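You operate a simulated robot arm through the tools that you are given. There is no shell and no other tool. Be economical: measure what you need, move in short steps, check, and stop when the job is done.

You are at the controls of a simulated robot arm. One attempt, no reset.

Task
Take the green dish and leave it on top of the brown carton. Put the jar labelled "GRIT 600" from the top of the short bench under the window on the grey clay stand there and the jar that says "GRIT 320" on top of the blue carton there. Put one of the spare lens from the top of the short bench under the window on top of the green rock there. Put the grey funnel on the green rimmed disc. Fetch the grey bag from the top of the teal edged bench and set it on the clear patch before the screens. Any order will do. Set down upright: spare lens.

The check looks at the end state, three seconds after you hand in, the way a careful person would. Anything else that was tipped, shoved, dropped, spilled or broken makes it a failure.

Robot
A 6-joint arm with a two-finger parallel gripper on a trunk, on a base that drives. Base frame: it is fixed to the floor where the robot stands at the start and does not move with it; the origin is under the middle of the robot, x ahead of it, y to its left, z up. Lengths are in m, angles in degrees, forces in N, time in s.
With the tool pointing down near the work surface it reaches from about 0.32 to 0.84 m from the robot's upright axis, wherever it stands. Its first joint turns from -115.0 to 115.0 degrees. Places, roughly: blue carton [0.5, 0.5, 0.75]; blue grit jar, green grit jar, grey grit jar [0.75, 0.75, 0.75]; brown carton [-1.5, 2.25, 0.75]; clay stand (6x6x2 cm) [0.8, 0.7, 0.8]; clear patch before the screens [-3.4, 1.8, 0.8]; green dish (9x9x3 cm) [0.7, 0.1, 1.2]; green rimmed disc [-1, -0.5, 0.75]; green rock [1, 0.75, 0.75]; grey bag [0.5, -1, 0.75]; grey funnel (12x12x9 cm) [0.9, -0.5, 1.4]; spare lens [0.75, 0.5, 0.75]. Payload 3.43 kg.
The tool frame sits at the grasp point between the pads (the TCP): z along the fingers, y along the line on which they close. The tips reach 0.034 m beyond it. Largest opening 0.128 m; finger width 0.024, thickness 0.012; the body of the gripper, 0.048 by 0.13 m, starts 0.096 m behind the TCP.
Orientation is told as [roll, pitch, yaw] about the base's x, y, z axes, in that order, counted from this pose: with the fingers straight down and closing along the base's y, the tool's x points along the base's -x, its y along +y and its z along -z.

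Tools
- The arm moves only by the tool apply_moves. Its argument "commands" is a list of rows, each an object of numbers (a shift or turn left out is 0, a gripper value left out holds the last): "dx", "dy", "dz": the shift along the tool's x, y, z in m; "ax", "ay", "az": the turn, a rotation vector about the tool's x, y, z in rad; "gripper": the gripper command, from -1 (fully open) to 1 (shut), values between in proportion. In form: [{"dx": .., "dy": .., "dz": .., "ax": .., "ay": .., "az": .., "gripper": ..}, ...]. A call has 1 to 10 rows; each row shifts and turns the commanded pose from where the row before left it, along the tool's axes as they then stand. Rows are played at 5 a second. More than 0.05 m and 8.6 degrees between two rows, or a gripper value outside its range, and nothing of the call is played. A pose out of reach is approached as far as the arm can. The call stops where the force on the tool passes 40 N (or 10 N more than at its start, if that is more) or the arm is blocked; 0.2 s more then pass. Each finger travels about 0.108 m/s and halts on what it meets, pressing with about 44 N; the grip force reading is that of the motor and also rises with nothing between the fingers. The clock runs only during rows and for 0.2 s after the last one: add rows that do not move to give the fingers time. The reply holds the time, the measured pose of the TCP, the force on the tool along the base axes, the opening and the grip force, in the units named above and with some noise, with the torque about the TCP (base axes, N m) and any sound that the robot's microphone picked up, and new pictures: "pictures" is both (left out), scene, wrist or none.
- Cameras (640 x 400 px; columns grow to the right, rows downward): "scene" is now at [-0.0303, 0.1307, 1.4869]; the picture's right is [-0.68, -0.73, 0.00], its down [-0.23, 0.21, -0.95] and it looks along [0.70, -0.65, -0.31] (base axes); focal length 214 px, centre (320, 200). "wrist" rides on the gripper at [0.076, -0.011, -0.16] in the tool frame; the picture's right is [0.15, 0.99, 0.00], its down [-0.88, 0.13, -0.46] and it looks along [-0.45, 0.07, 0.89] (tool axes); focal length 234 px, centre (320, 200). There is no depth. A picture from a camera that has moved, and an enlarged one, comes with that camera's place and axes in the base frame and with its lens.
- lift_body(by): slides the trunk up (or, below 0, down) by that many m; the arm and the scene camera ride with it, the base frame stays. It gives what a move gives, with no picture.
- steer(legs): drives the robot by 1 to 6 legs, each [ahead, turn to the left] in m and degrees, along the robot's own axes; the way and the turn of a leg run together, so that a leg with both is an arc; at most 1.5 m and 180 degrees a leg. The arm and the cameras ride along, it lands a little off, and it stops where it bumps. It gives what a move gives, and a new picture of the scene camera.
- aim_head(pan, tilt): turns the head with the scene camera to pan (to the left, within 103 degrees either way) and tilt (down, from -29 to 69), counted from straight ahead of the robot. It gives what a move gives, and a new picture of the scene camera.
- enlarge(camera, box): a new picture of the part [left, top, right, bottom] of that camera's present view, enlarged. It takes no simulated time.
- finish_job(): hands the job in; it is judged then, once.

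Work in short steps. Places have to be worked out from the pictures, the camera data and where the tool is seen: move nearer, look again, correct. Check each grasp and each placing, and mend what went wrong. You have 186 turns and 260 pictures in all, those below and enlarged ones among them. Open the gripper and draw the arm clear of the work before you hand the job in, unless the task says otherwise; then end with one line.

The tools are called by a JSON object that holds its "name" and its "arguments". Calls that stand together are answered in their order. apply_moves: Moves the arm, as the interface text tells. Its arguments: {"type":"object","properties":{"commands":{"type":"array","items":{"type":"object","properties":{"dx":{"type":"number"},"dy":{"type":"number"},"dz":{"type":"number"},"ax":{"type":"number"},"ay":{"type":"number"},"az":{"type":"number"},"gripper":{"type":"number"}}}},"pictures":{"type":"string","enum":["both","scene","wrist","none"]}},"required":["commands"]} The other tools are called the same way: lift_body (by) slides the trunk up or down; steer (legs) drives the base; aim_head (pan, tilt) turns the head that bears the scene camera; enlarge (camera, box) takes an enlarged picture of a part of a camera's view; finish_job () hands the job in.

At the start:

```text
time: 0.0
tool_pos: [0.3365, 0.3193, 1.5284]
orientation: [0.0, -0.1, 0.0]
ft_force: [0.6, -0.5, -0.3]
moment: [0.01, 0.0, 0.0]
opening: 0.1279
grasp_force: 0.1
trunk travel left (down, up): [-0.725, 0.065]
robot x, y, heading: [-0.0029, -0.0016, 0.1]
head pan, tilt: [-42.9, 18.0]
```

scene: 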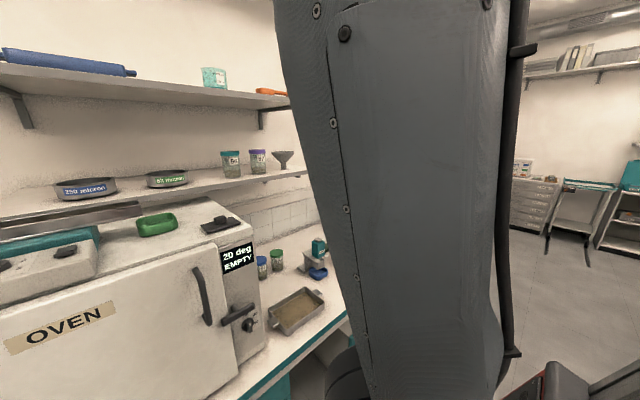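
wrist: 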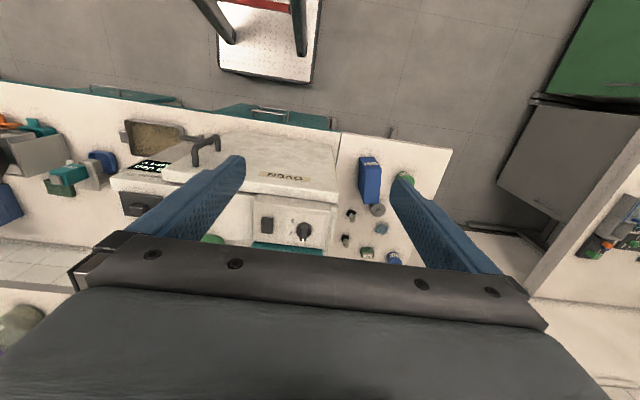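

The oven carries the green dish and the funnel is on the shelf; I look around with the head to map the rest.

{"name": "aim_head", "arguments": {"pan": 40, "tilt": 30}}

{"name": "aim_head", "arguments": {"pan": 95, "tilt": 20}}

{"name": "aim_head", "arguments": {"pan": -95, "tilt": 20}}

```text
time: 1.6
tool_pos: [0.3354, 0.3184, 1.5281]
orientation: [0.1, 0.0, -0.1]
ft_force: [-0.3, 0.2, 0.3]
moment: [-0.02, 0.03, -0.02]
opening: 0.1278
grasp_force: 0.0
trunk travel left (down, up): [-0.725, 0.065]
robot x, y, heading: [0.0028, -0.0003, 0.2]
head pan, tilt: [40.0, 30.0]
camera scene: at [-0.0293, 0.2524, 1.4675], right [0.64, -0.77, 0.0], down [-0.38, -0.32, -0.87], along [0.66, 0.56, -0.5], focal length 214 px, centre (320, 200)
```

scene: 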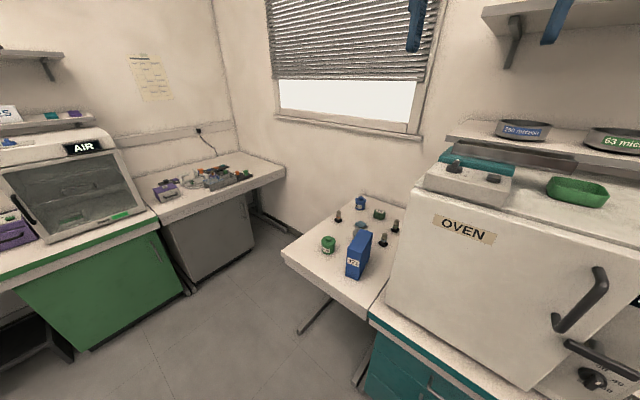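

```text
time: 2.8
tool_pos: [0.336, 0.3197, 1.5278]
orientation: [0.0, -0.1, -0.1]
ft_force: [-0.6, 0.5, 0.5]
moment: [0.04, 0.0, 0.01]
opening: 0.1279
grasp_force: 0.1
trunk travel left (down, up): [-0.725, 0.065]
robot x, y, heading: [-0.0048, 0.0003, -0.2]
head pan, tilt: [95.0, 20.0]
camera scene: at [-0.1066, 0.2871, 1.4835], right [1.0, 0.09, 0.0], down [0.03, -0.34, -0.94], along [-0.08, 0.94, -0.34], focal length 214 px, centre (320, 200)
```

scene: 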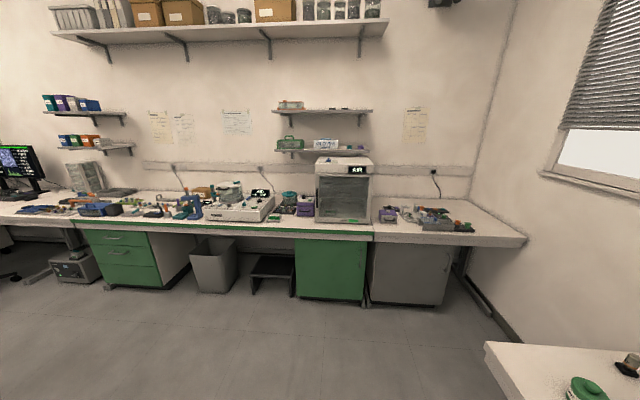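

```text
time: 5.6
tool_pos: [0.3367, 0.3191, 1.5277]
orientation: [0.0, -0.1, 0.0]
ft_force: [0.1, 0.7, -0.1]
moment: [-0.03, -0.02, 0.01]
opening: 0.1279
grasp_force: 0.1
trunk travel left (down, up): [-0.725, 0.065]
robot x, y, heading: [-0.0013, 0.0022, 0.1]
head pan, tilt: [-95.0, 20.0]
camera scene: at [-0.1067, 0.1015, 1.4835], right [-1.0, 0.09, 0.0], down [0.03, 0.34, -0.94], along [-0.08, -0.94, -0.34], focal length 214 px, centre (320, 200)
```

scene: 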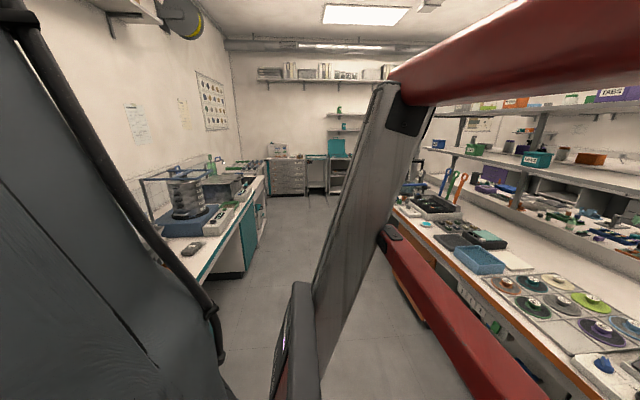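

Next a closer view of the short bench.

{"name": "aim_head", "arguments": {"pan": 38, "tilt": 45}}

{"name": "enlarge", "arguments": {"camera": "scene", "box": [240, 60, 460, 220]}}

{"name": "enlarge", "arguments": {"camera": "wrist", "box": [320, 130, 460, 290]}}

```text
time: 7.8
tool_pos: [0.3347, 0.3182, 1.5282]
orientation: [0.0, 0.0, 0.0]
ft_force: [0.8, -0.7, 0.7]
moment: [0.02, -0.02, 0.01]
opening: 0.1278
grasp_force: 0.0
trunk travel left (down, up): [-0.725, 0.065]
robot x, y, heading: [0.0006, -0.0016, 0.2]
head pan, tilt: [38.0, 45.0]
camera scene: at [-0.0345, 0.2443, 1.4449], right [0.62, -0.79, 0.0], down [-0.56, -0.44, -0.71], along [0.56, 0.43, -0.71], focal length 214 px, centre (320, 200)
```

scene: 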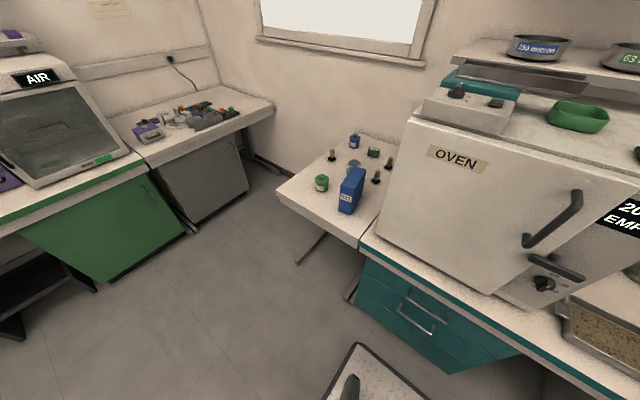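

```text
2.50 times, centred on (350, 140) of scene
camera zoom: at [-0.0345, 0.2443, 1.4449], right [0.62, -0.79, 0.0], down [-0.56, -0.44, -0.71], along [0.56, 0.43, -0.71], focal length 536 px, centre (245, 350)
```

zoom: 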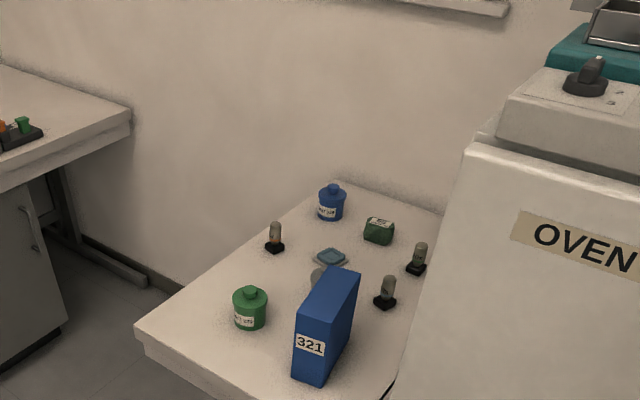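

```text
2.50 times, centred on (390, 210) of wrist
camera zoom: at [0.2588, 0.307, 1.6882], right [-0.15, 0.99, 0.0], down [0.88, 0.13, 0.46], along [0.45, 0.07, -0.89], focal length 585 px, centre (145, 175)
```

zoom: 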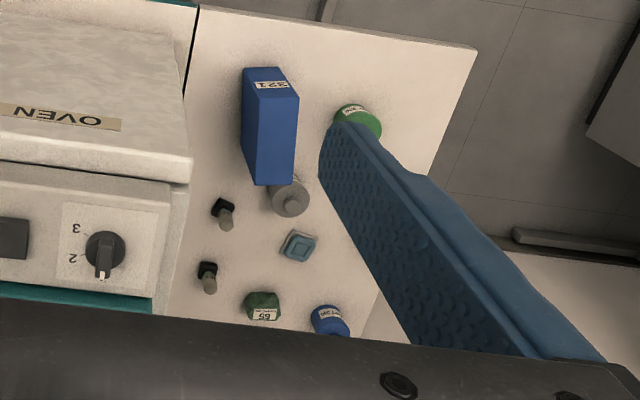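

Now the labels of the jars, enlarged.

{"name": "enlarge", "arguments": {"camera": "scene", "box": [310, 125, 400, 220]}}

{"name": "enlarge", "arguments": {"camera": "wrist", "box": [360, 190, 420, 270]}}

```text
4.21 times, centred on (355, 172) of scene
camera zoom: at [-0.0345, 0.2443, 1.4449], right [0.62, -0.79, 0.0], down [-0.56, -0.44, -0.71], along [0.56, 0.43, -0.71], focal length 903 px, centre (173, 316)
```

zoom: 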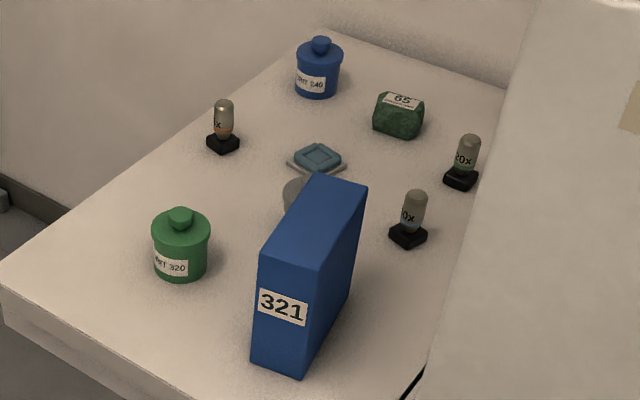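

```text
5.00 times, centred on (390, 230) of wrist
camera zoom: at [0.2588, 0.307, 1.6882], right [-0.15, 0.99, 0.0], down [0.88, 0.13, 0.46], along [0.45, 0.07, -0.89], focal length 1171 px, centre (-30, 50)
```

zoom: 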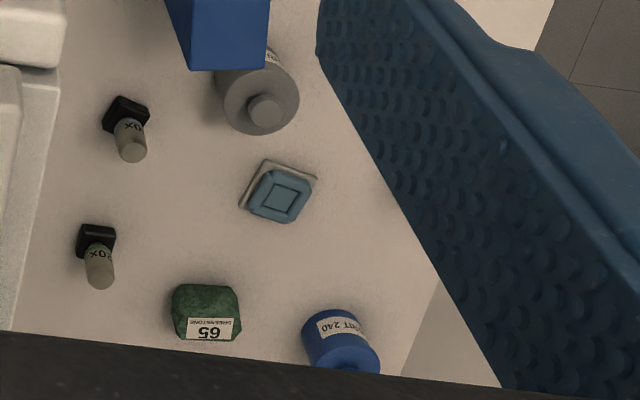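

Green jar reads 320, blue 240, so grey should be 600. I drive to the gap left of the short bench, first half of the way.

{"name": "steer", "arguments": {"legs": [[-0.15, 0], [0, 90], [1.1, 0]]}}

{"name": "aim_head", "arguments": {"pan": -20, "tilt": 65}}

{"name": "aim_head", "arguments": {"pan": -80, "tilt": 50}}

```text
time: 18.1
tool_pos: [-0.4507, 1.4311, 1.528]
orientation: [0.0, 0.0, 89.7]
ft_force: [-0.4, 0.7, 0.0]
moment: [0.0, 0.0, 0.01]
opening: 0.1281
grasp_force: 0.1
trunk travel left (down, up): [-0.725, 0.065]
robot x, y, heading: [-0.1309, 1.0963, 89.5]
head pan, tilt: [38.0, 45.0]
camera scene: at [-0.3819, 1.0628, 1.4449], right [0.79, 0.61, 0.0], down [0.43, -0.56, -0.71], along [-0.43, 0.56, -0.71], focal length 214 px, centre (320, 200)
```

scene: 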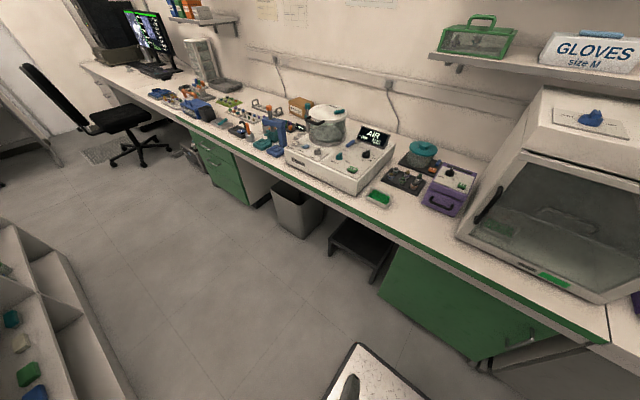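

```text
time: 19.4
tool_pos: [-0.4518, 1.4324, 1.5288]
orientation: [0.0, 0.0, 89.7]
ft_force: [0.9, -0.3, 0.0]
moment: [-0.01, -0.03, 0.01]
opening: 0.1281
grasp_force: 0.1
trunk travel left (down, up): [-0.725, 0.065]
robot x, y, heading: [-0.1386, 1.0917, 89.7]
head pan, tilt: [-20.0, 65.0]
camera scene: at [-0.3111, 1.0555, 1.4198], right [0.94, -0.35, 0.0], down [-0.31, -0.85, -0.42], along [0.15, 0.4, -0.91], focal length 214 px, centre (320, 200)
```

scene: 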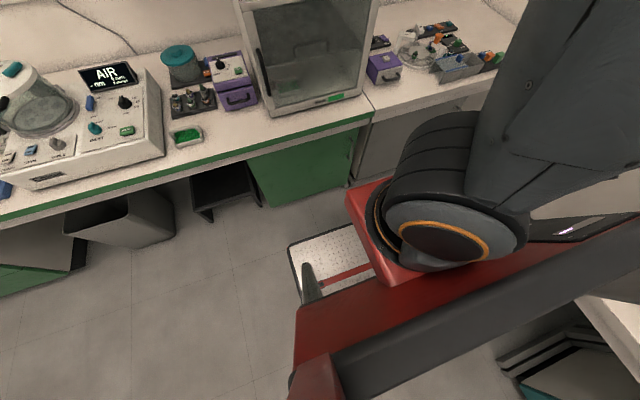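

```text
time: 20.7
tool_pos: [-0.451, 1.4319, 1.5293]
orientation: [0.0, -0.1, 89.6]
ft_force: [0.9, 0.4, -0.2]
moment: [-0.04, 0.0, 0.03]
opening: 0.1279
grasp_force: 0.1
trunk travel left (down, up): [-0.725, 0.065]
robot x, y, heading: [-0.135, 1.0954, 89.6]
head pan, tilt: [-80.0, 50.0]
camera scene: at [-0.2562, 1.0116, 1.4379], right [0.17, -0.99, 0.0], down [-0.76, -0.13, -0.64], along [0.63, 0.11, -0.77], focal length 214 px, centre (320, 200)
```

scene: 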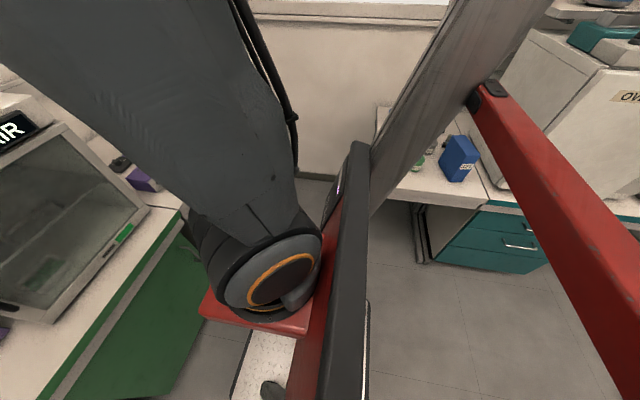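

There is room. I turn to face the window and drive into the gap beside the bench.

{"name": "steer", "arguments": {"legs": [[0.03, 0], [0, -90], [0.45, 0]]}}

{"name": "aim_head", "arguments": {"pan": -45, "tilt": 50}}

{"name": "aim_head", "arguments": {"pan": -70, "tilt": 40}}

```text
time: 27.6
tool_pos: [0.6524, 1.4623, 1.5286]
orientation: [0.0, 0.0, 1.0]
ft_force: [-0.7, 0.3, -0.5]
moment: [0.0, -0.04, 0.01]
opening: 0.128
grasp_force: 0.1
trunk travel left (down, up): [-0.725, 0.065]
robot x, y, heading: [0.3244, 1.1462, 1.3]
head pan, tilt: [-80.0, 50.0]
camera scene: at [0.2364, 1.262, 1.4379], right [-0.98, -0.2, 0.0], down [-0.15, 0.75, -0.64], along [0.13, -0.63, -0.77], focal length 214 px, centre (320, 200)
```

scene: 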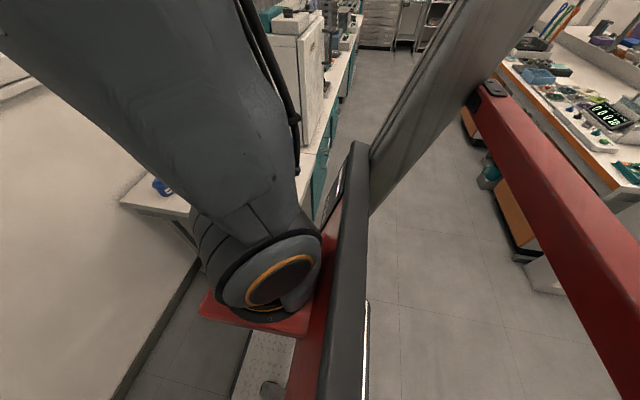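

```text
time: 28.6
tool_pos: [0.6548, 1.4623, 1.5285]
orientation: [0.0, -0.1, 1.2]
ft_force: [-0.1, -0.2, 0.9]
moment: [-0.01, -0.02, -0.02]
opening: 0.1281
grasp_force: 0.1
trunk travel left (down, up): [-0.725, 0.065]
robot x, y, heading: [0.3245, 1.1475, 1.4]
head pan, tilt: [-45.0, 50.0]
camera scene: at [0.2772, 1.2841, 1.438], right [-0.69, -0.72, 0.0], down [-0.55, 0.53, -0.64], along [0.47, -0.44, -0.77], focal length 214 px, centre (320, 200)
```

scene: 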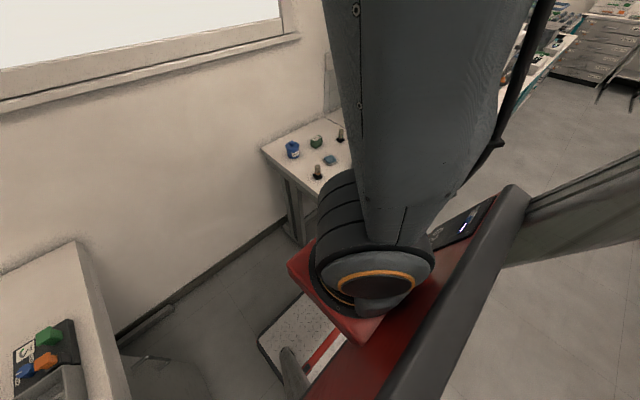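

```text
time: 29.5
tool_pos: [0.6533, 1.4628, 1.5289]
orientation: [0.0, 0.0, 1.1]
ft_force: [0.3, 0.9, 0.5]
moment: [0.02, -0.02, -0.01]
opening: 0.1276
grasp_force: 0.1
trunk travel left (down, up): [-0.725, 0.065]
robot x, y, heading: [0.3236, 1.1483, 1.7]
head pan, tilt: [-70.0, 40.0]
camera scene: at [0.2525, 1.2581, 1.4521], right [-0.93, -0.37, 0.0], down [-0.24, 0.6, -0.77], along [0.28, -0.71, -0.64], focal length 214 px, centre (320, 200)
```

scene: 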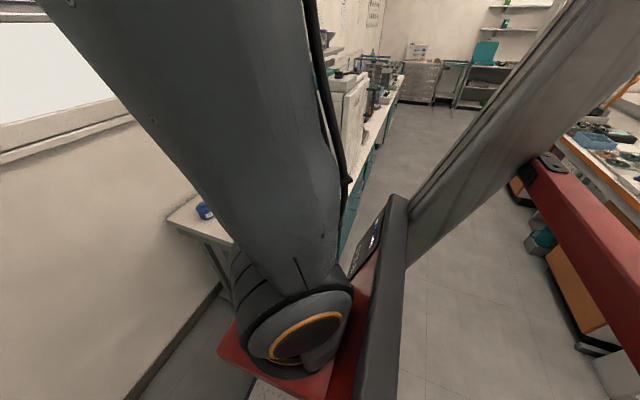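

The bench is clear of the base. I swing the tool over toward the bench at height.

{"name": "apply_moves", "arguments": {"commands": [{"dx": -0.02, "dy": -0.05}, {"dx": -0.02, "dy": -0.05}, {"dx": -0.02, "dy": -0.05}, {"dx": -0.02, "dy": -0.05}, {"dx": -0.02, "dy": -0.05}, {"dy": -0.05}, {"dy": -0.05}, {"dy": -0.05}, {"dy": -0.05}, {"dy": -0.05}], "pictures": "none"}}

{"name": "apply_moves", "arguments": {"commands": [{"dy": -0.05, "dz": 0.03}, {"dy": -0.05, "dz": 0.03}, {"dy": -0.03, "dz": 0.03}, {"dz": 0.03}, {"dz": 0.03}, {}], "pictures": "wrist"}}

```text
refused: row 1 steps farther than a row can; nothing moved
```

```text
refused: row 1 steps farther than a row can; nothing moved
```

The step limit counts the whole norm, so I use slightly smaller rows.

{"name": "apply_moves", "arguments": {"commands": [{"dx": -0.02, "dy": -0.045}, {"dx": -0.02, "dy": -0.045}, {"dx": -0.02, "dy": -0.045}, {"dx": -0.02, "dy": -0.045}, {"dx": -0.02, "dy": -0.045}, {"dy": -0.05}, {"dy": -0.05}, {"dy": -0.05}, {"dy": -0.05}, {"dy": -0.05}], "pictures": "none"}}

{"name": "apply_moves", "arguments": {"commands": [{"dy": -0.04, "dz": 0.03}, {"dy": -0.04, "dz": 0.03}, {"dy": -0.04, "dz": 0.03}, {"dz": 0.03}, {"dz": 0.03}, {}], "pictures": "wrist"}}

```text
time: 31.7
tool_pos: [0.7619, 0.986, 1.5318]
orientation: [0.1, 0.1, 1.2]
ft_force: [-0.4, 0.2, -0.5]
moment: [-0.06, -0.04, 0.03]
opening: 0.1279
grasp_force: 0.0
trunk travel left (down, up): [-0.725, 0.065]
robot x, y, heading: [0.3243, 1.1435, 1.5]
head pan, tilt: [-70.0, 40.0]
```

```text
time: 33.1
tool_pos: [0.7629, 0.8677, 1.3785]
orientation: [0.0, -0.1, 1.1]
ft_force: [-1.0, 0.5, 1.4]
moment: [-0.04, -0.03, 0.05]
opening: 0.1279
grasp_force: 0.0
trunk travel left (down, up): [-0.725, 0.065]
robot x, y, heading: [0.3264, 1.1441, 1.7]
head pan, tilt: [-70.0, 40.0]
camera wrist: at [0.6866, 0.8548, 1.5384], right [-0.17, 0.99, 0.0], down [0.88, 0.15, 0.46], along [0.45, 0.08, -0.89], focal length 234 px, centre (320, 200)
```

wrist: 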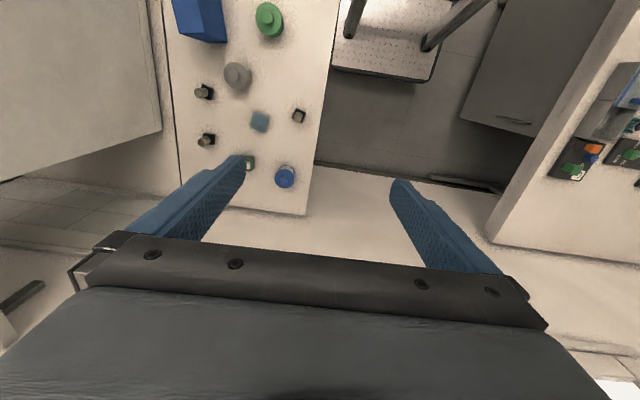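

Objects located roughly; I move to a viewing pose lower and further back for a closer view.

{"name": "apply_moves", "arguments": {"commands": [{"dx": 0.03, "dy": -0.03, "dz": 0.02}, {"dx": 0.03, "dy": -0.03, "dz": 0.02}, {"dx": 0.03, "dy": -0.03, "dz": 0.02}, {"dx": 0.03, "dy": -0.03, "dz": 0.02}, {"dx": 0.03, "dy": -0.03, "dz": 0.02}, {"dx": 0.03, "dy": -0.03, "dz": 0.02}, {"dx": 0.02, "dz": 0.03}, {}], "pictures": "wrist"}}

{"name": "enlarge", "arguments": {"camera": "wrist", "box": [220, 60, 420, 200]}}

```text
time: 34.9
tool_pos: [0.5677, 0.685, 1.2229]
orientation: [0.0, 0.0, 1.0]
ft_force: [-0.4, -0.1, 0.1]
moment: [-0.01, 0.0, 0.02]
opening: 0.1282
grasp_force: 0.0
trunk travel left (down, up): [-0.725, 0.065]
robot x, y, heading: [0.3252, 1.1491, 1.4]
head pan, tilt: [-70.0, 40.0]
camera wrist: at [0.4924, 0.6707, 1.3835], right [-0.17, 0.99, 0.0], down [0.88, 0.15, 0.46], along [0.45, 0.08, -0.89], focal length 234 px, centre (320, 200)
```

wrist: 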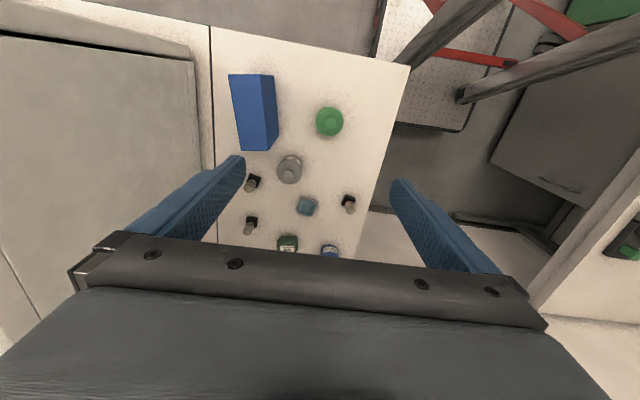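

```text
2.86 times, centred on (320, 130) of wrist
camera zoom: at [0.4924, 0.6707, 1.3835], right [-0.17, 0.99, 0.0], down [0.88, 0.15, 0.46], along [0.45, 0.08, -0.89], focal length 669 px, centre (320, 400)
```

zoom: 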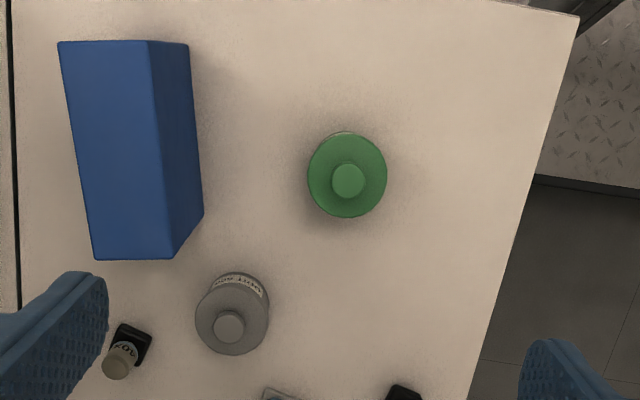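

Close-ups of the grey jar label and of the clay stand.

{"name": "enlarge", "arguments": {"camera": "wrist", "box": [272, 150, 308, 172]}}

{"name": "enlarge", "arguments": {"camera": "wrist", "box": [235, 170, 365, 255]}}

```text
16.00 times, centred on (290, 161) of wrist
camera zoom: at [0.4924, 0.6707, 1.3835], right [-0.17, 0.99, 0.0], down [0.88, 0.15, 0.46], along [0.45, 0.08, -0.89], focal length 3747 px, centre (800, 824)
```

zoom: 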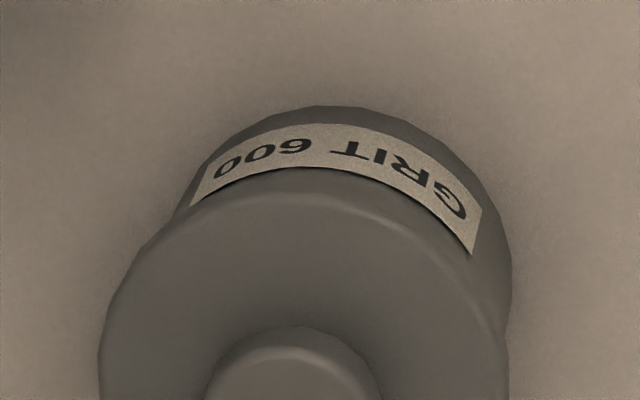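

```text
4.71 times, centred on (300, 212) of wrist
camera zoom: at [0.4924, 0.6707, 1.3835], right [-0.17, 0.99, 0.0], down [0.88, 0.15, 0.46], along [0.45, 0.08, -0.89], focal length 1102 px, centre (414, 141)
```

zoom: 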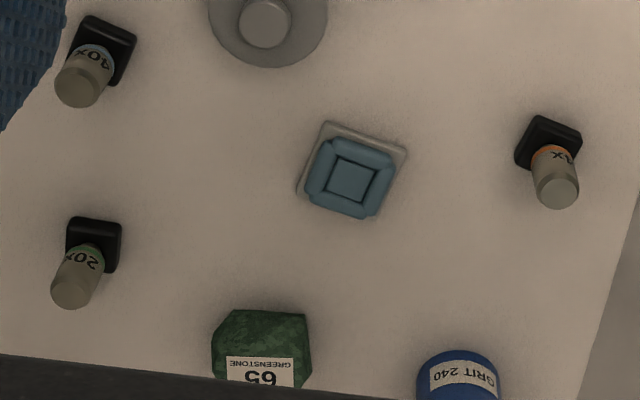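

Grey jar confirmed as GRIT 600. Table ≈0.755; green jar ≈(0.576,0.710), top ≈0.82; carton top centre ≈(0.575,0.548,0.90). I go above the green jar and check.

{"name": "apply_moves", "arguments": {"commands": [{"dx": -0.008, "dy": 0.025, "dz": 0.03}, {"dz": 0.048}, {"dz": 0.048}, {"dz": 0.048}, {"dz": 0.048}, {"dz": 0.048}, {"dz": 0.04}, {}], "pictures": "wrist"}}

```text
time: 36.7
tool_pos: [0.5756, 0.714, 0.9197]
orientation: [0.0, 0.0, 1.1]
ft_force: [0.1, 0.3, 0.3]
moment: [-0.03, -0.04, 0.05]
opening: 0.128
grasp_force: 0.0
trunk travel left (down, up): [-0.725, 0.065]
robot x, y, heading: [0.3237, 1.1418, 1.4]
head pan, tilt: [-70.0, 40.0]
camera wrist: at [0.4989, 0.6998, 1.079], right [-0.17, 0.99, 0.0], down [0.88, 0.15, 0.46], along [0.45, 0.08, -0.89], focal length 234 px, centre (320, 200)
```

wrist: 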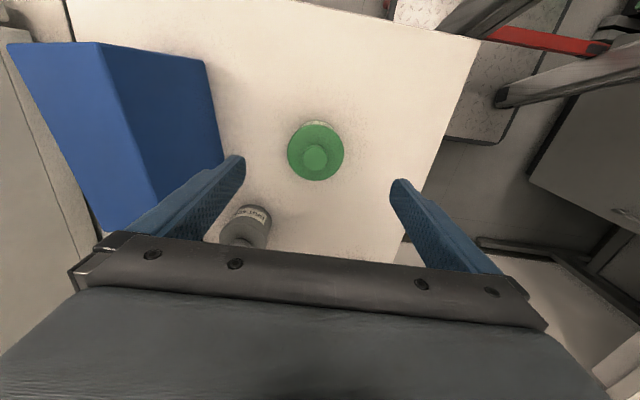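

Jar lies at (0.577,0.708) within mm of the tool. I descend around it and close.

{"name": "apply_moves", "arguments": {"commands": [{"dy": -0.005, "dz": 0.04}, {"dz": 0.04}, {"dz": 0.035}, {"gripper": 0}, {"gripper": 0.3}, {"gripper": 0.5}, {"gripper": 0.5}, {}, {}], "pictures": "wrist"}}

```text
time: 38.7
tool_pos: [0.5765, 0.708, 0.8034]
orientation: [0.1, 0.0, 1.0]
ft_force: [0.0, 0.0, -1.8]
moment: [-0.01, 0.02, 0.03]
opening: 0.0606
grasp_force: 44.2
trunk travel left (down, up): [-0.725, 0.065]
robot x, y, heading: [0.3263, 1.1472, 1.3]
head pan, tilt: [-70.0, 40.0]
camera wrist: at [0.5007, 0.6944, 0.9622], right [-0.17, 0.99, 0.0], down [0.88, 0.15, 0.46], along [0.45, 0.08, -0.89], focal length 234 px, centre (320, 200)
```

wrist: 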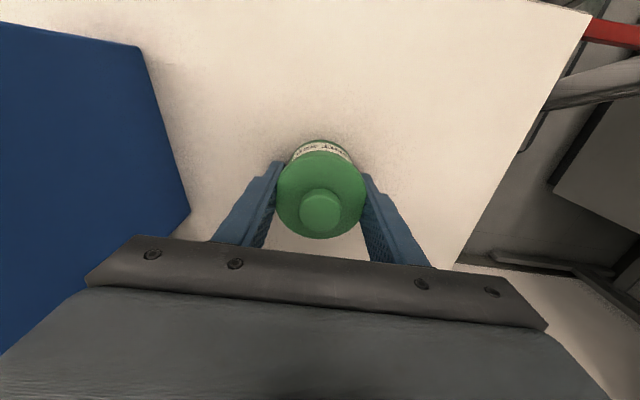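

Gripped at 0.061 m. Lift 0.2 m and carry over the carton.

{"name": "apply_moves", "arguments": {"commands": [{"dz": -0.02}, {"dz": -0.045}, {"dz": -0.045}, {"dz": -0.045}, {"dz": -0.045}, {"dy": -0.04}, {"dy": -0.04}, {"dy": -0.04}, {"dy": -0.04}, {}], "pictures": "wrist"}}

```text
time: 40.9
tool_pos: [0.5826, 0.5457, 1.0]
orientation: [0.2, 0.0, 1.1]
ft_force: [1.2, 0.6, -2.1]
moment: [0.0, -0.01, 0.0]
opening: 0.0606
grasp_force: 44.2
trunk travel left (down, up): [-0.725, 0.065]
robot x, y, heading: [0.3239, 1.1417, 1.3]
head pan, tilt: [-70.0, 40.0]
camera wrist: at [0.5058, 0.5333, 1.1586], right [-0.17, 0.99, 0.0], down [0.88, 0.15, 0.46], along [0.45, 0.08, -0.89], focal length 234 px, centre (320, 200)
```

wrist: 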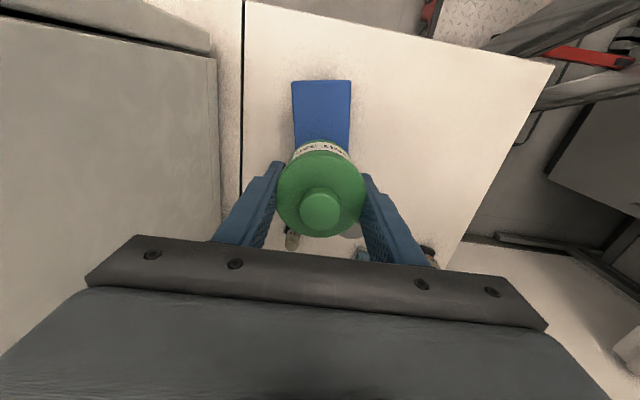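

The carton top edges confirm its midline at y≈0.549 here. I lower to just above it, then feel for contact.

{"name": "apply_moves", "arguments": {"commands": [{"dx": 0.006, "dy": 0.004, "dz": 0.02}, {"dz": 0.017}, {"dz": 0.004}, {"dz": 0.003}, {}], "pictures": "none"}}

{"name": "apply_moves", "arguments": {"commands": [{"dz": 0.002}, {"dz": 0.002}, {}], "pictures": "none"}}

```text
time: 42.1
tool_pos: [0.5756, 0.5501, 0.9589]
orientation: [0.2, 0.0, 1.1]
ft_force: [0.1, 0.3, -2.2]
moment: [0.0, -0.03, 0.0]
opening: 0.0604
grasp_force: 44.1
trunk travel left (down, up): [-0.725, 0.065]
robot x, y, heading: [0.3215, 1.1454, 1.3]
head pan, tilt: [-70.0, 40.0]
```

```text
time: 42.9
tool_pos: [0.574, 0.5498, 0.955]
orientation: [0.0, 0.0, 1.1]
ft_force: [-0.1, 0.7, 2.6]
moment: [-0.03, 0.04, -0.02]
opening: 0.0605
grasp_force: 44.7
trunk travel left (down, up): [-0.725, 0.065]
robot x, y, heading: [0.3255, 1.1421, 1.5]
head pan, tilt: [-70.0, 40.0]
```

Contact felt (+2.6 N). Open gently and rise, then look.

{"name": "apply_moves", "arguments": {"commands": [{"gripper": 0.2}, {"gripper": -0.2}, {}, {}, {"dz": -0.04}, {"dz": -0.045}, {"dz": -0.045}, {}], "pictures": "wrist"}}

```text
time: 44.7
tool_pos: [0.5697, 0.5486, 1.0857]
orientation: [0.2, 0.0, 1.2]
ft_force: [0.5, 0.9, 0.9]
moment: [-0.05, -0.03, 0.05]
opening: 0.0769
grasp_force: 0.1
trunk travel left (down, up): [-0.725, 0.065]
robot x, y, heading: [0.3233, 1.146, 1.5]
head pan, tilt: [-70.0, 40.0]
camera wrist: at [0.4942, 0.536, 1.2456], right [-0.17, 0.99, 0.0], down [0.88, 0.15, 0.46], along [0.45, 0.08, -0.89], focal length 234 px, centre (320, 200)
```

wrist: 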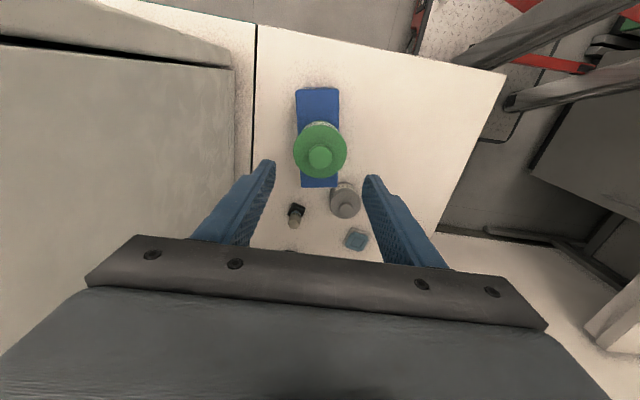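

Green jar stands on the carton. Now a close look at the clay stand from above it.

{"name": "apply_moves", "arguments": {"commands": [{"dx": -0.03, "dy": 0.035}, {"dx": -0.03, "dy": 0.035}, {"dx": -0.03, "dy": 0.035}, {"dx": -0.03, "dy": 0.035}, {"dx": -0.03, "dz": 0.03}, {"dz": 0.045}, {"dz": 0.045}, {}], "pictures": "wrist"}}

{"name": "enlarge", "arguments": {"camera": "wrist", "box": [250, 100, 410, 220]}}

```text
time: 46.5
tool_pos: [0.7233, 0.6971, 0.9659]
orientation: [0.0, 0.0, 1.0]
ft_force: [0.7, 0.5, -0.5]
moment: [0.01, -0.01, -0.01]
opening: 0.077
grasp_force: 0.0
trunk travel left (down, up): [-0.725, 0.065]
robot x, y, heading: [0.3231, 1.1468, 1.5]
head pan, tilt: [-70.0, 40.0]
camera wrist: at [0.6463, 0.6832, 1.1256], right [-0.17, 0.99, 0.0], down [0.88, 0.15, 0.46], along [0.45, 0.08, -0.89], focal length 234 px, centre (320, 200)
```

wrist: 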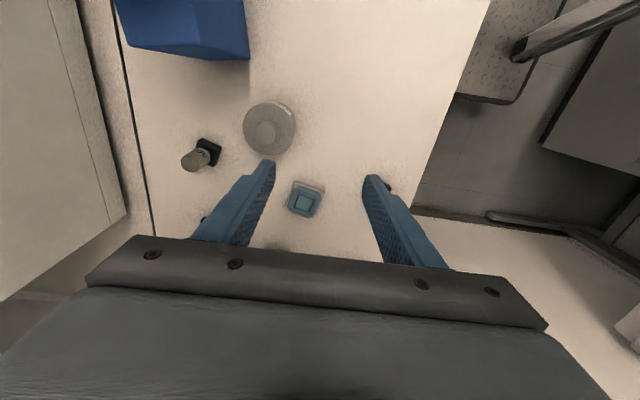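

```text
3.33 times, centred on (330, 160) of wrist
camera zoom: at [0.6463, 0.6832, 1.1256], right [-0.17, 0.99, 0.0], down [0.88, 0.15, 0.46], along [0.45, 0.08, -0.89], focal length 781 px, centre (287, 333)
```

zoom: 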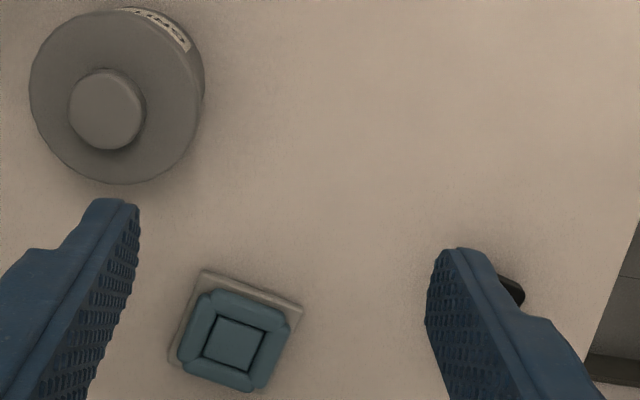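

A blue piece seems to sit on the grey stand. I go low and tilt the wrist to view it from the side.

{"name": "apply_moves", "arguments": {"commands": [{"dx": 0.02, "dy": 0.033}, {"dz": 0.045}, {"dz": 0.045}, {"dz": 0.04}, {"ay": -0.145}, {"ay": -0.145}, {"ay": -0.145}, {"ay": -0.145}, {"ay": -0.145}, {}], "pictures": "wrist"}}

{"name": "enlarge", "arguments": {"camera": "wrist", "box": [230, 120, 390, 230]}}

```text
time: 48.7
tool_pos: [0.7001, 0.7237, 0.8348]
orientation: [0.1, -41.6, 1.1]
ft_force: [0.6, -0.6, -0.5]
moment: [-0.01, -0.01, 0.0]
opening: 0.0769
grasp_force: 0.1
trunk travel left (down, up): [-0.725, 0.065]
robot x, y, heading: [0.3222, 1.1482, 1.3]
head pan, tilt: [-70.0, 40.0]
camera wrist: at [0.5376, 0.7097, 0.9031], right [-0.13, 0.99, -0.1], down [0.35, 0.14, 0.93], along [0.93, 0.08, -0.37], focal length 234 px, centre (320, 200)
```

wrist: 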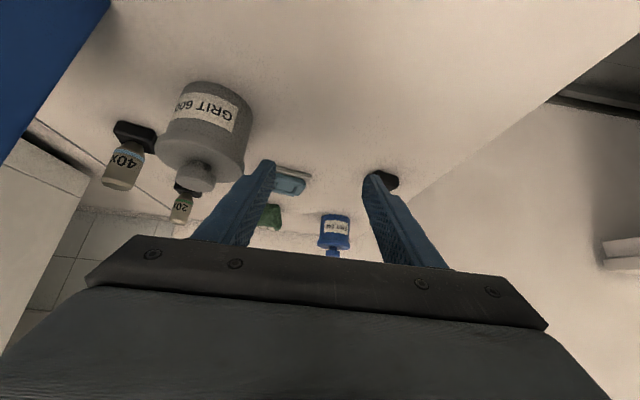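

```text
3.64 times, centred on (310, 175) of wrist
camera zoom: at [0.5376, 0.7097, 0.9031], right [-0.13, 0.99, -0.1], down [0.35, 0.14, 0.93], along [0.93, 0.08, -0.37], focal length 852 px, centre (356, 291)
```

zoom: 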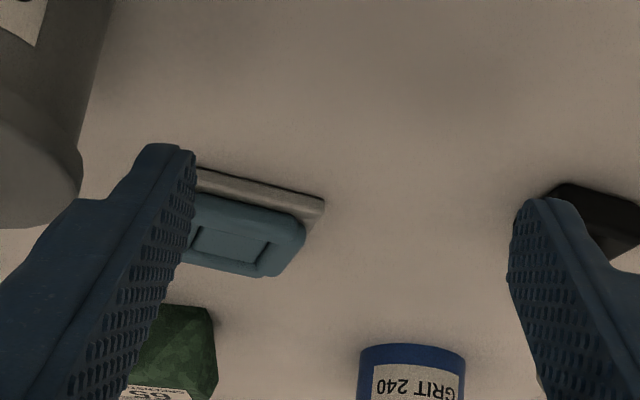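

The blue piece looks like a separate block on the grey plate. A slightly higher, shifted view to see it unobstructed.

{"name": "apply_moves", "arguments": {"commands": [{"dx": -0.026, "dz": -0.03}, {"dy": -0.035}, {}], "pictures": "none"}}

{"name": "enlarge", "arguments": {"camera": "wrist", "box": [270, 110, 370, 180]}}

```text
time: 49.5
tool_pos: [0.7, 0.6875, 0.8741]
orientation: [0.1, -41.5, 1.0]
ft_force: [1.2, 0.0, 0.0]
moment: [-0.01, -0.02, -0.02]
opening: 0.0768
grasp_force: 0.1
trunk travel left (down, up): [-0.725, 0.065]
robot x, y, heading: [0.3266, 1.1471, 1.2]
head pan, tilt: [-70.0, 40.0]
```

```text
5.71 times, centred on (320, 145) of wrist
camera zoom: at [0.5374, 0.6731, 0.943], right [-0.13, 0.99, -0.1], down [0.35, 0.14, 0.93], along [0.93, 0.08, -0.37], focal length 1338 px, centre (320, 514)
```

zoom: 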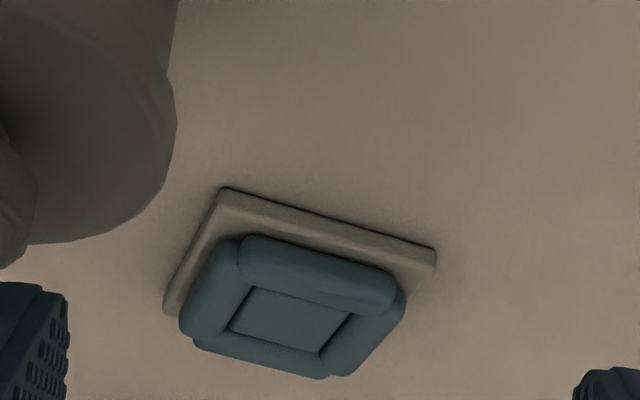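

The block is co-aligned with the plate, four clay rolls with total height ≈2 cm: that is the listed 6x6x2 clay stand itself, at ≈(0.837,0.688). I level the tool and go above the grey jar.

{"name": "apply_moves", "arguments": {"commands": [{"dx": -0.026, "dz": -0.03}, {"ay": 0.145}, {"ay": 0.145}, {"ay": 0.145}, {"ay": 0.145}, {"ay": 0.145}, {"dx": -0.016, "dy": -0.03, "gripper": -0.65}, {"dy": -0.03}, {}], "pictures": "wrist"}}

```text
time: 51.5
tool_pos: [0.7188, 0.6286, 0.9145]
orientation: [0.0, 0.0, 1.1]
ft_force: [-0.6, 0.3, 0.8]
moment: [-0.02, 0.0, 0.01]
opening: 0.1055
grasp_force: 0.0
trunk travel left (down, up): [-0.725, 0.065]
robot x, y, heading: [0.3222, 1.1464, 1.5]
head pan, tilt: [-70.0, 40.0]
camera wrist: at [0.6423, 0.6153, 1.0751], right [-0.17, 0.99, 0.0], down [0.88, 0.15, 0.46], along [0.45, 0.08, -0.89], focal length 234 px, centre (320, 200)
```

wrist: 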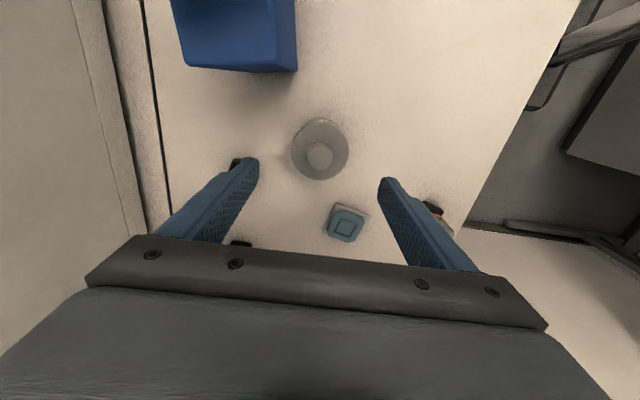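

Centred over the grey jar. Descend and grip.

{"name": "apply_moves", "arguments": {"commands": [{"dx": 0.002, "dz": 0.04}, {"dz": 0.04}, {"dz": 0.031}, {"gripper": 0}, {"gripper": 0.3}, {"gripper": 0.5}, {}, {}, {"dz": -0.02}, {"dz": -0.045}], "pictures": "none"}}

{"name": "apply_moves", "arguments": {"commands": [{"dz": -0.03}, {"dx": -0.04, "dy": 0.02}, {"dx": -0.04, "dy": 0.02}, {"dx": -0.04, "dy": 0.018}, {}], "pictures": "wrist"}}

```text
time: 53.7
tool_pos: [0.7161, 0.6301, 0.8671]
orientation: [0.1, 0.0, 1.0]
ft_force: [0.4, -0.3, -2.1]
moment: [0.03, 0.02, 0.01]
opening: 0.0606
grasp_force: 44.2
trunk travel left (down, up): [-0.725, 0.065]
robot x, y, heading: [0.3265, 1.1446, 1.7]
head pan, tilt: [-70.0, 40.0]
```

```text
time: 54.9
tool_pos: [0.834, 0.6915, 0.8976]
orientation: [0.1, 0.0, 1.2]
ft_force: [0.1, 0.0, -2.0]
moment: [-0.01, -0.03, 0.04]
opening: 0.0605
grasp_force: 43.7
trunk travel left (down, up): [-0.725, 0.065]
robot x, y, heading: [0.3212, 1.1477, 1.4]
head pan, tilt: [-70.0, 40.0]
camera wrist: at [0.7575, 0.6782, 1.0566], right [-0.17, 0.99, 0.0], down [0.88, 0.15, 0.46], along [0.45, 0.08, -0.89], focal length 234 px, centre (320, 200)
```

wrist: 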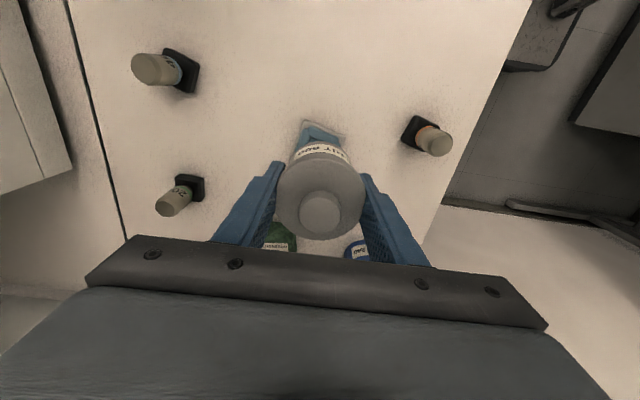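

Aligned with the stand corners. Lower to just above, then feel down.

{"name": "apply_moves", "arguments": {"commands": [{"dx": -0.001, "dy": -0.002, "dz": 0.035}, {"dz": 0.025}, {"dz": 0.005}, {}], "pictures": "none"}}

{"name": "apply_moves", "arguments": {"commands": [{"dz": 0.003}, {"dz": 0.003}, {}], "pictures": "none"}}

```text
time: 55.9
tool_pos: [0.8359, 0.6873, 0.8341]
orientation: [0.1, 0.0, 1.0]
ft_force: [0.6, -0.4, -1.8]
moment: [-0.01, -0.04, 0.01]
opening: 0.0606
grasp_force: 44.2
trunk travel left (down, up): [-0.725, 0.065]
robot x, y, heading: [0.3217, 1.1457, 1.6]
head pan, tilt: [-70.0, 40.0]
```

```text
time: 56.7
tool_pos: [0.8353, 0.6871, 0.8268]
orientation: [0.0, 0.0, 1.1]
ft_force: [0.8, 0.3, -2.1]
moment: [-0.01, -0.01, 0.05]
opening: 0.0607
grasp_force: 44.3
trunk travel left (down, up): [-0.725, 0.065]
robot x, y, heading: [0.326, 1.146, 1.3]
head pan, tilt: [-70.0, 40.0]
```

Not yet touching; continue in 2 mm steps.

{"name": "apply_moves", "arguments": {"commands": [{"dz": 0.002}, {"dz": 0.002}, {}], "pictures": "none"}}

{"name": "apply_moves", "arguments": {"commands": [{"dz": 0.001}, {}], "pictures": "none"}}

```text
time: 57.5
tool_pos: [0.8345, 0.6872, 0.8239]
orientation: [0.1, 0.0, 1.1]
ft_force: [0.0, 0.7, -1.6]
moment: [-0.01, 0.01, 0.03]
opening: 0.0605
grasp_force: 44.2
trunk travel left (down, up): [-0.725, 0.065]
robot x, y, heading: [0.3234, 1.145, 1.1]
head pan, tilt: [-70.0, 40.0]
```

```text
time: 58.1
tool_pos: [0.8355, 0.6887, 0.8225]
orientation: [0.0, -0.1, 1.1]
ft_force: [-0.4, -0.5, -2.0]
moment: [0.03, 0.02, -0.02]
opening: 0.0607
grasp_force: 44.1
trunk travel left (down, up): [-0.725, 0.065]
robot x, y, heading: [0.3268, 1.1463, 1.2]
head pan, tilt: [-70.0, 40.0]
```

{"name": "apply_moves", "arguments": {"commands": [{"dz": 0.0015}, {"dz": 0.0015}, {}], "pictures": "none"}}

{"name": "apply_moves", "arguments": {"commands": [{"dz": 0.0015}, {}], "pictures": "none"}}

```text
time: 58.9
tool_pos: [0.8362, 0.6877, 0.8196]
orientation: [0.0, 0.0, 1.1]
ft_force: [-0.1, 1.4, 0.5]
moment: [-0.07, 0.01, 0.02]
opening: 0.0606
grasp_force: 43.3
trunk travel left (down, up): [-0.725, 0.065]
robot x, y, heading: [0.3237, 1.1463, 1.5]
head pan, tilt: [-70.0, 40.0]
```

```text
time: 59.5
tool_pos: [0.8363, 0.6885, 0.8194]
orientation: [-0.1, -0.1, 1.1]
ft_force: [-1.1, 2.5, 17.7]
moment: [0.04, 0.05, 0.01]
opening: 0.0607
grasp_force: 44.3
trunk travel left (down, up): [-0.725, 0.065]
robot x, y, heading: [0.3227, 1.1427, 1.4]
head pan, tilt: [-70.0, 40.0]
```

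Firm contact (17.7 N); ease up 1 mm, open, rise and look.

{"name": "apply_moves", "arguments": {"commands": [{"dz": -0.001}, {"gripper": 0.2}, {"gripper": -0.2}, {}, {"dz": -0.04}, {"dz": -0.045}, {"dz": -0.03}, {"dx": 0.04}, {"dx": 0.04}, {}], "pictures": "wrist"}}

{"name": "enlarge", "arguments": {"camera": "wrist", "box": [220, 100, 420, 230]}}

```text
time: 61.7
tool_pos: [0.7537, 0.6854, 0.9336]
orientation: [0.0, 0.0, 1.1]
ft_force: [-0.3, 0.5, -0.6]
moment: [0.02, 0.04, 0.0]
opening: 0.0768
grasp_force: 0.1
trunk travel left (down, up): [-0.725, 0.065]
robot x, y, heading: [0.3234, 1.1472, 1.3]
head pan, tilt: [-70.0, 40.0]
camera wrist: at [0.6776, 0.6728, 1.0936], right [-0.17, 0.99, 0.0], down [0.88, 0.15, 0.46], along [0.45, 0.08, -0.89], focal length 234 px, centre (320, 200)
```

wrist: 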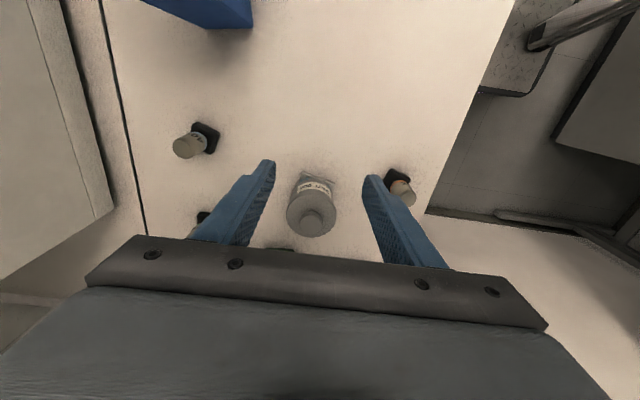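

```text
3.08 times, centred on (320, 165) of wrist
camera zoom: at [0.6776, 0.6728, 1.0936], right [-0.17, 0.99, 0.0], down [0.88, 0.15, 0.46], along [0.45, 0.08, -0.89], focal length 720 px, centre (320, 308)
```

zoom: 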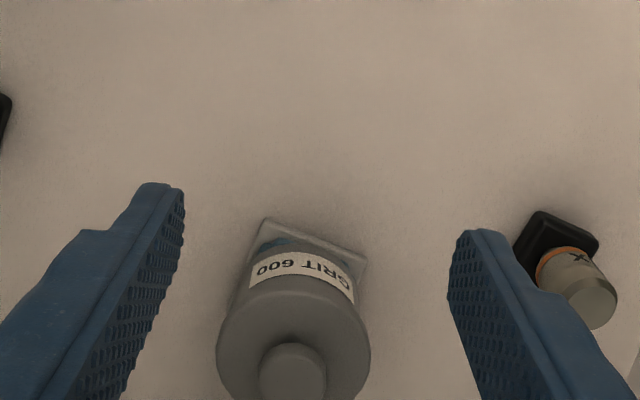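

Grey jar sits on the stand. Now view the green rock from over it.

{"name": "apply_moves", "arguments": {"commands": [{"dz": -0.045}, {"dx": -0.045, "dz": -0.02}, {"dx": -0.045}, {"dx": -0.03, "dy": -0.02}, {}], "pictures": "wrist"}}

{"name": "enlarge", "arguments": {"camera": "wrist", "box": [220, 100, 420, 230]}}

```text
time: 62.9
tool_pos: [0.8766, 0.6702, 0.9981]
orientation: [0.0, 0.0, 1.0]
ft_force: [0.2, -0.5, -0.3]
moment: [0.02, 0.01, 0.01]
opening: 0.0769
grasp_force: 0.1
trunk travel left (down, up): [-0.725, 0.065]
robot x, y, heading: [0.3291, 1.148, 1.4]
head pan, tilt: [-70.0, 40.0]
camera wrist: at [0.7991, 0.6568, 1.1569], right [-0.17, 0.99, 0.0], down [0.88, 0.15, 0.46], along [0.45, 0.08, -0.89], focal length 234 px, centre (320, 200)
```

wrist: 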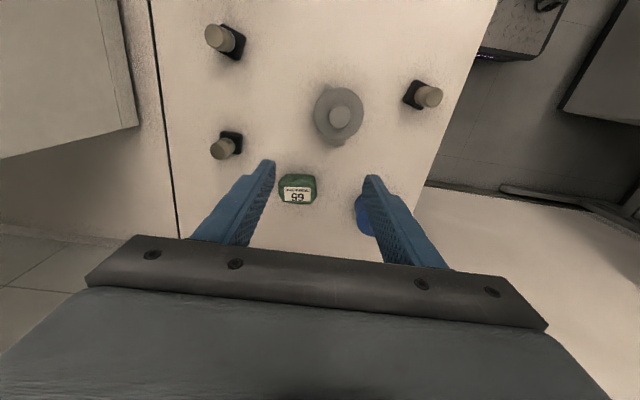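

```text
3.08 times, centred on (320, 165) of wrist
camera zoom: at [0.7991, 0.6568, 1.1569], right [-0.17, 0.99, 0.0], down [0.88, 0.15, 0.46], along [0.45, 0.08, -0.89], focal length 720 px, centre (320, 308)
```

zoom: 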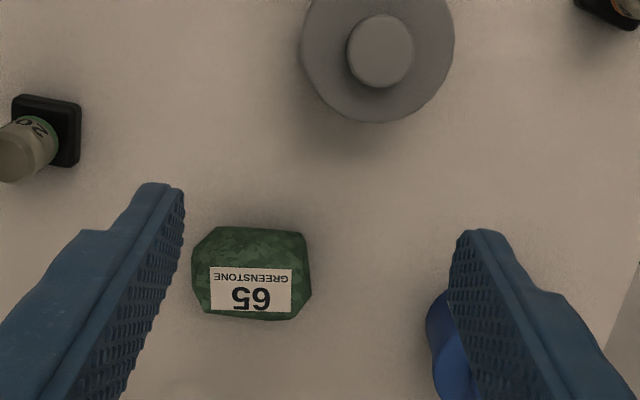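

Rock top centre ≈(0.968,0.652), z≈0.80. Next I go above the 4x lens at the left edge.

{"name": "apply_moves", "arguments": {"commands": [{"dx": 0.02, "dy": 0.045}, {"dx": 0.03, "dy": 0.038}, {"dx": 0.03, "dy": 0.038}, {"dx": 0.01, "dy": 0.02, "dz": 0.04}, {"dz": 0.03}, {}], "pictures": "wrist"}}

{"name": "enlarge", "arguments": {"camera": "wrist", "box": [270, 90, 390, 190]}}

```text
time: 64.3
tool_pos: [0.7828, 0.8081, 0.9289]
orientation: [0.0, 0.1, 1.1]
ft_force: [-0.8, 0.4, -0.9]
moment: [0.05, 0.0, 0.03]
opening: 0.0766
grasp_force: 0.1
trunk travel left (down, up): [-0.725, 0.065]
robot x, y, heading: [0.3295, 1.143, 1.2]
head pan, tilt: [-70.0, 40.0]
camera wrist: at [0.7071, 0.7954, 1.0885], right [-0.17, 0.99, 0.0], down [0.88, 0.15, 0.46], along [0.45, 0.08, -0.89], focal length 234 px, centre (320, 200)
```

wrist: 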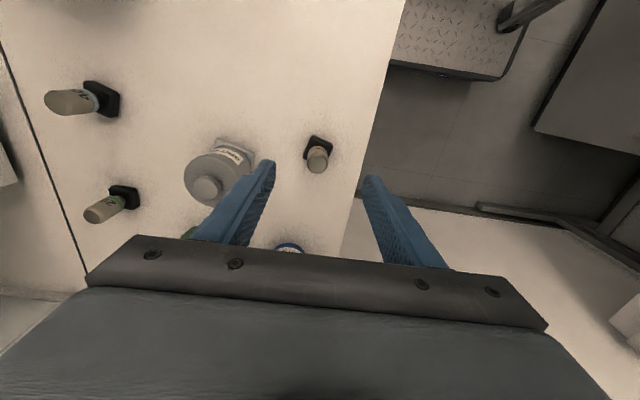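

```text
4.00 times, centred on (330, 140) of wrist
camera zoom: at [0.7071, 0.7954, 1.0885], right [-0.17, 0.99, 0.0], down [0.88, 0.15, 0.46], along [0.45, 0.08, -0.89], focal length 937 px, centre (280, 440)
```

zoom: 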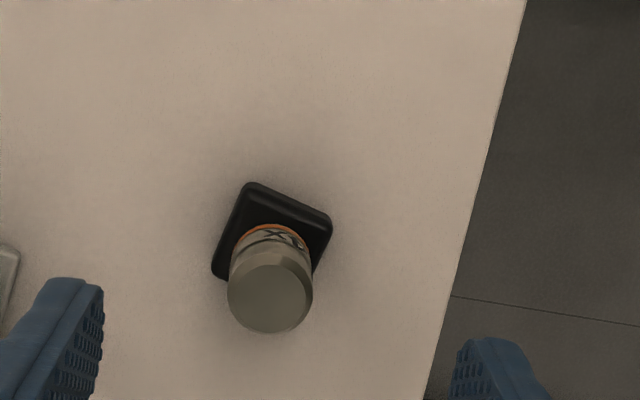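

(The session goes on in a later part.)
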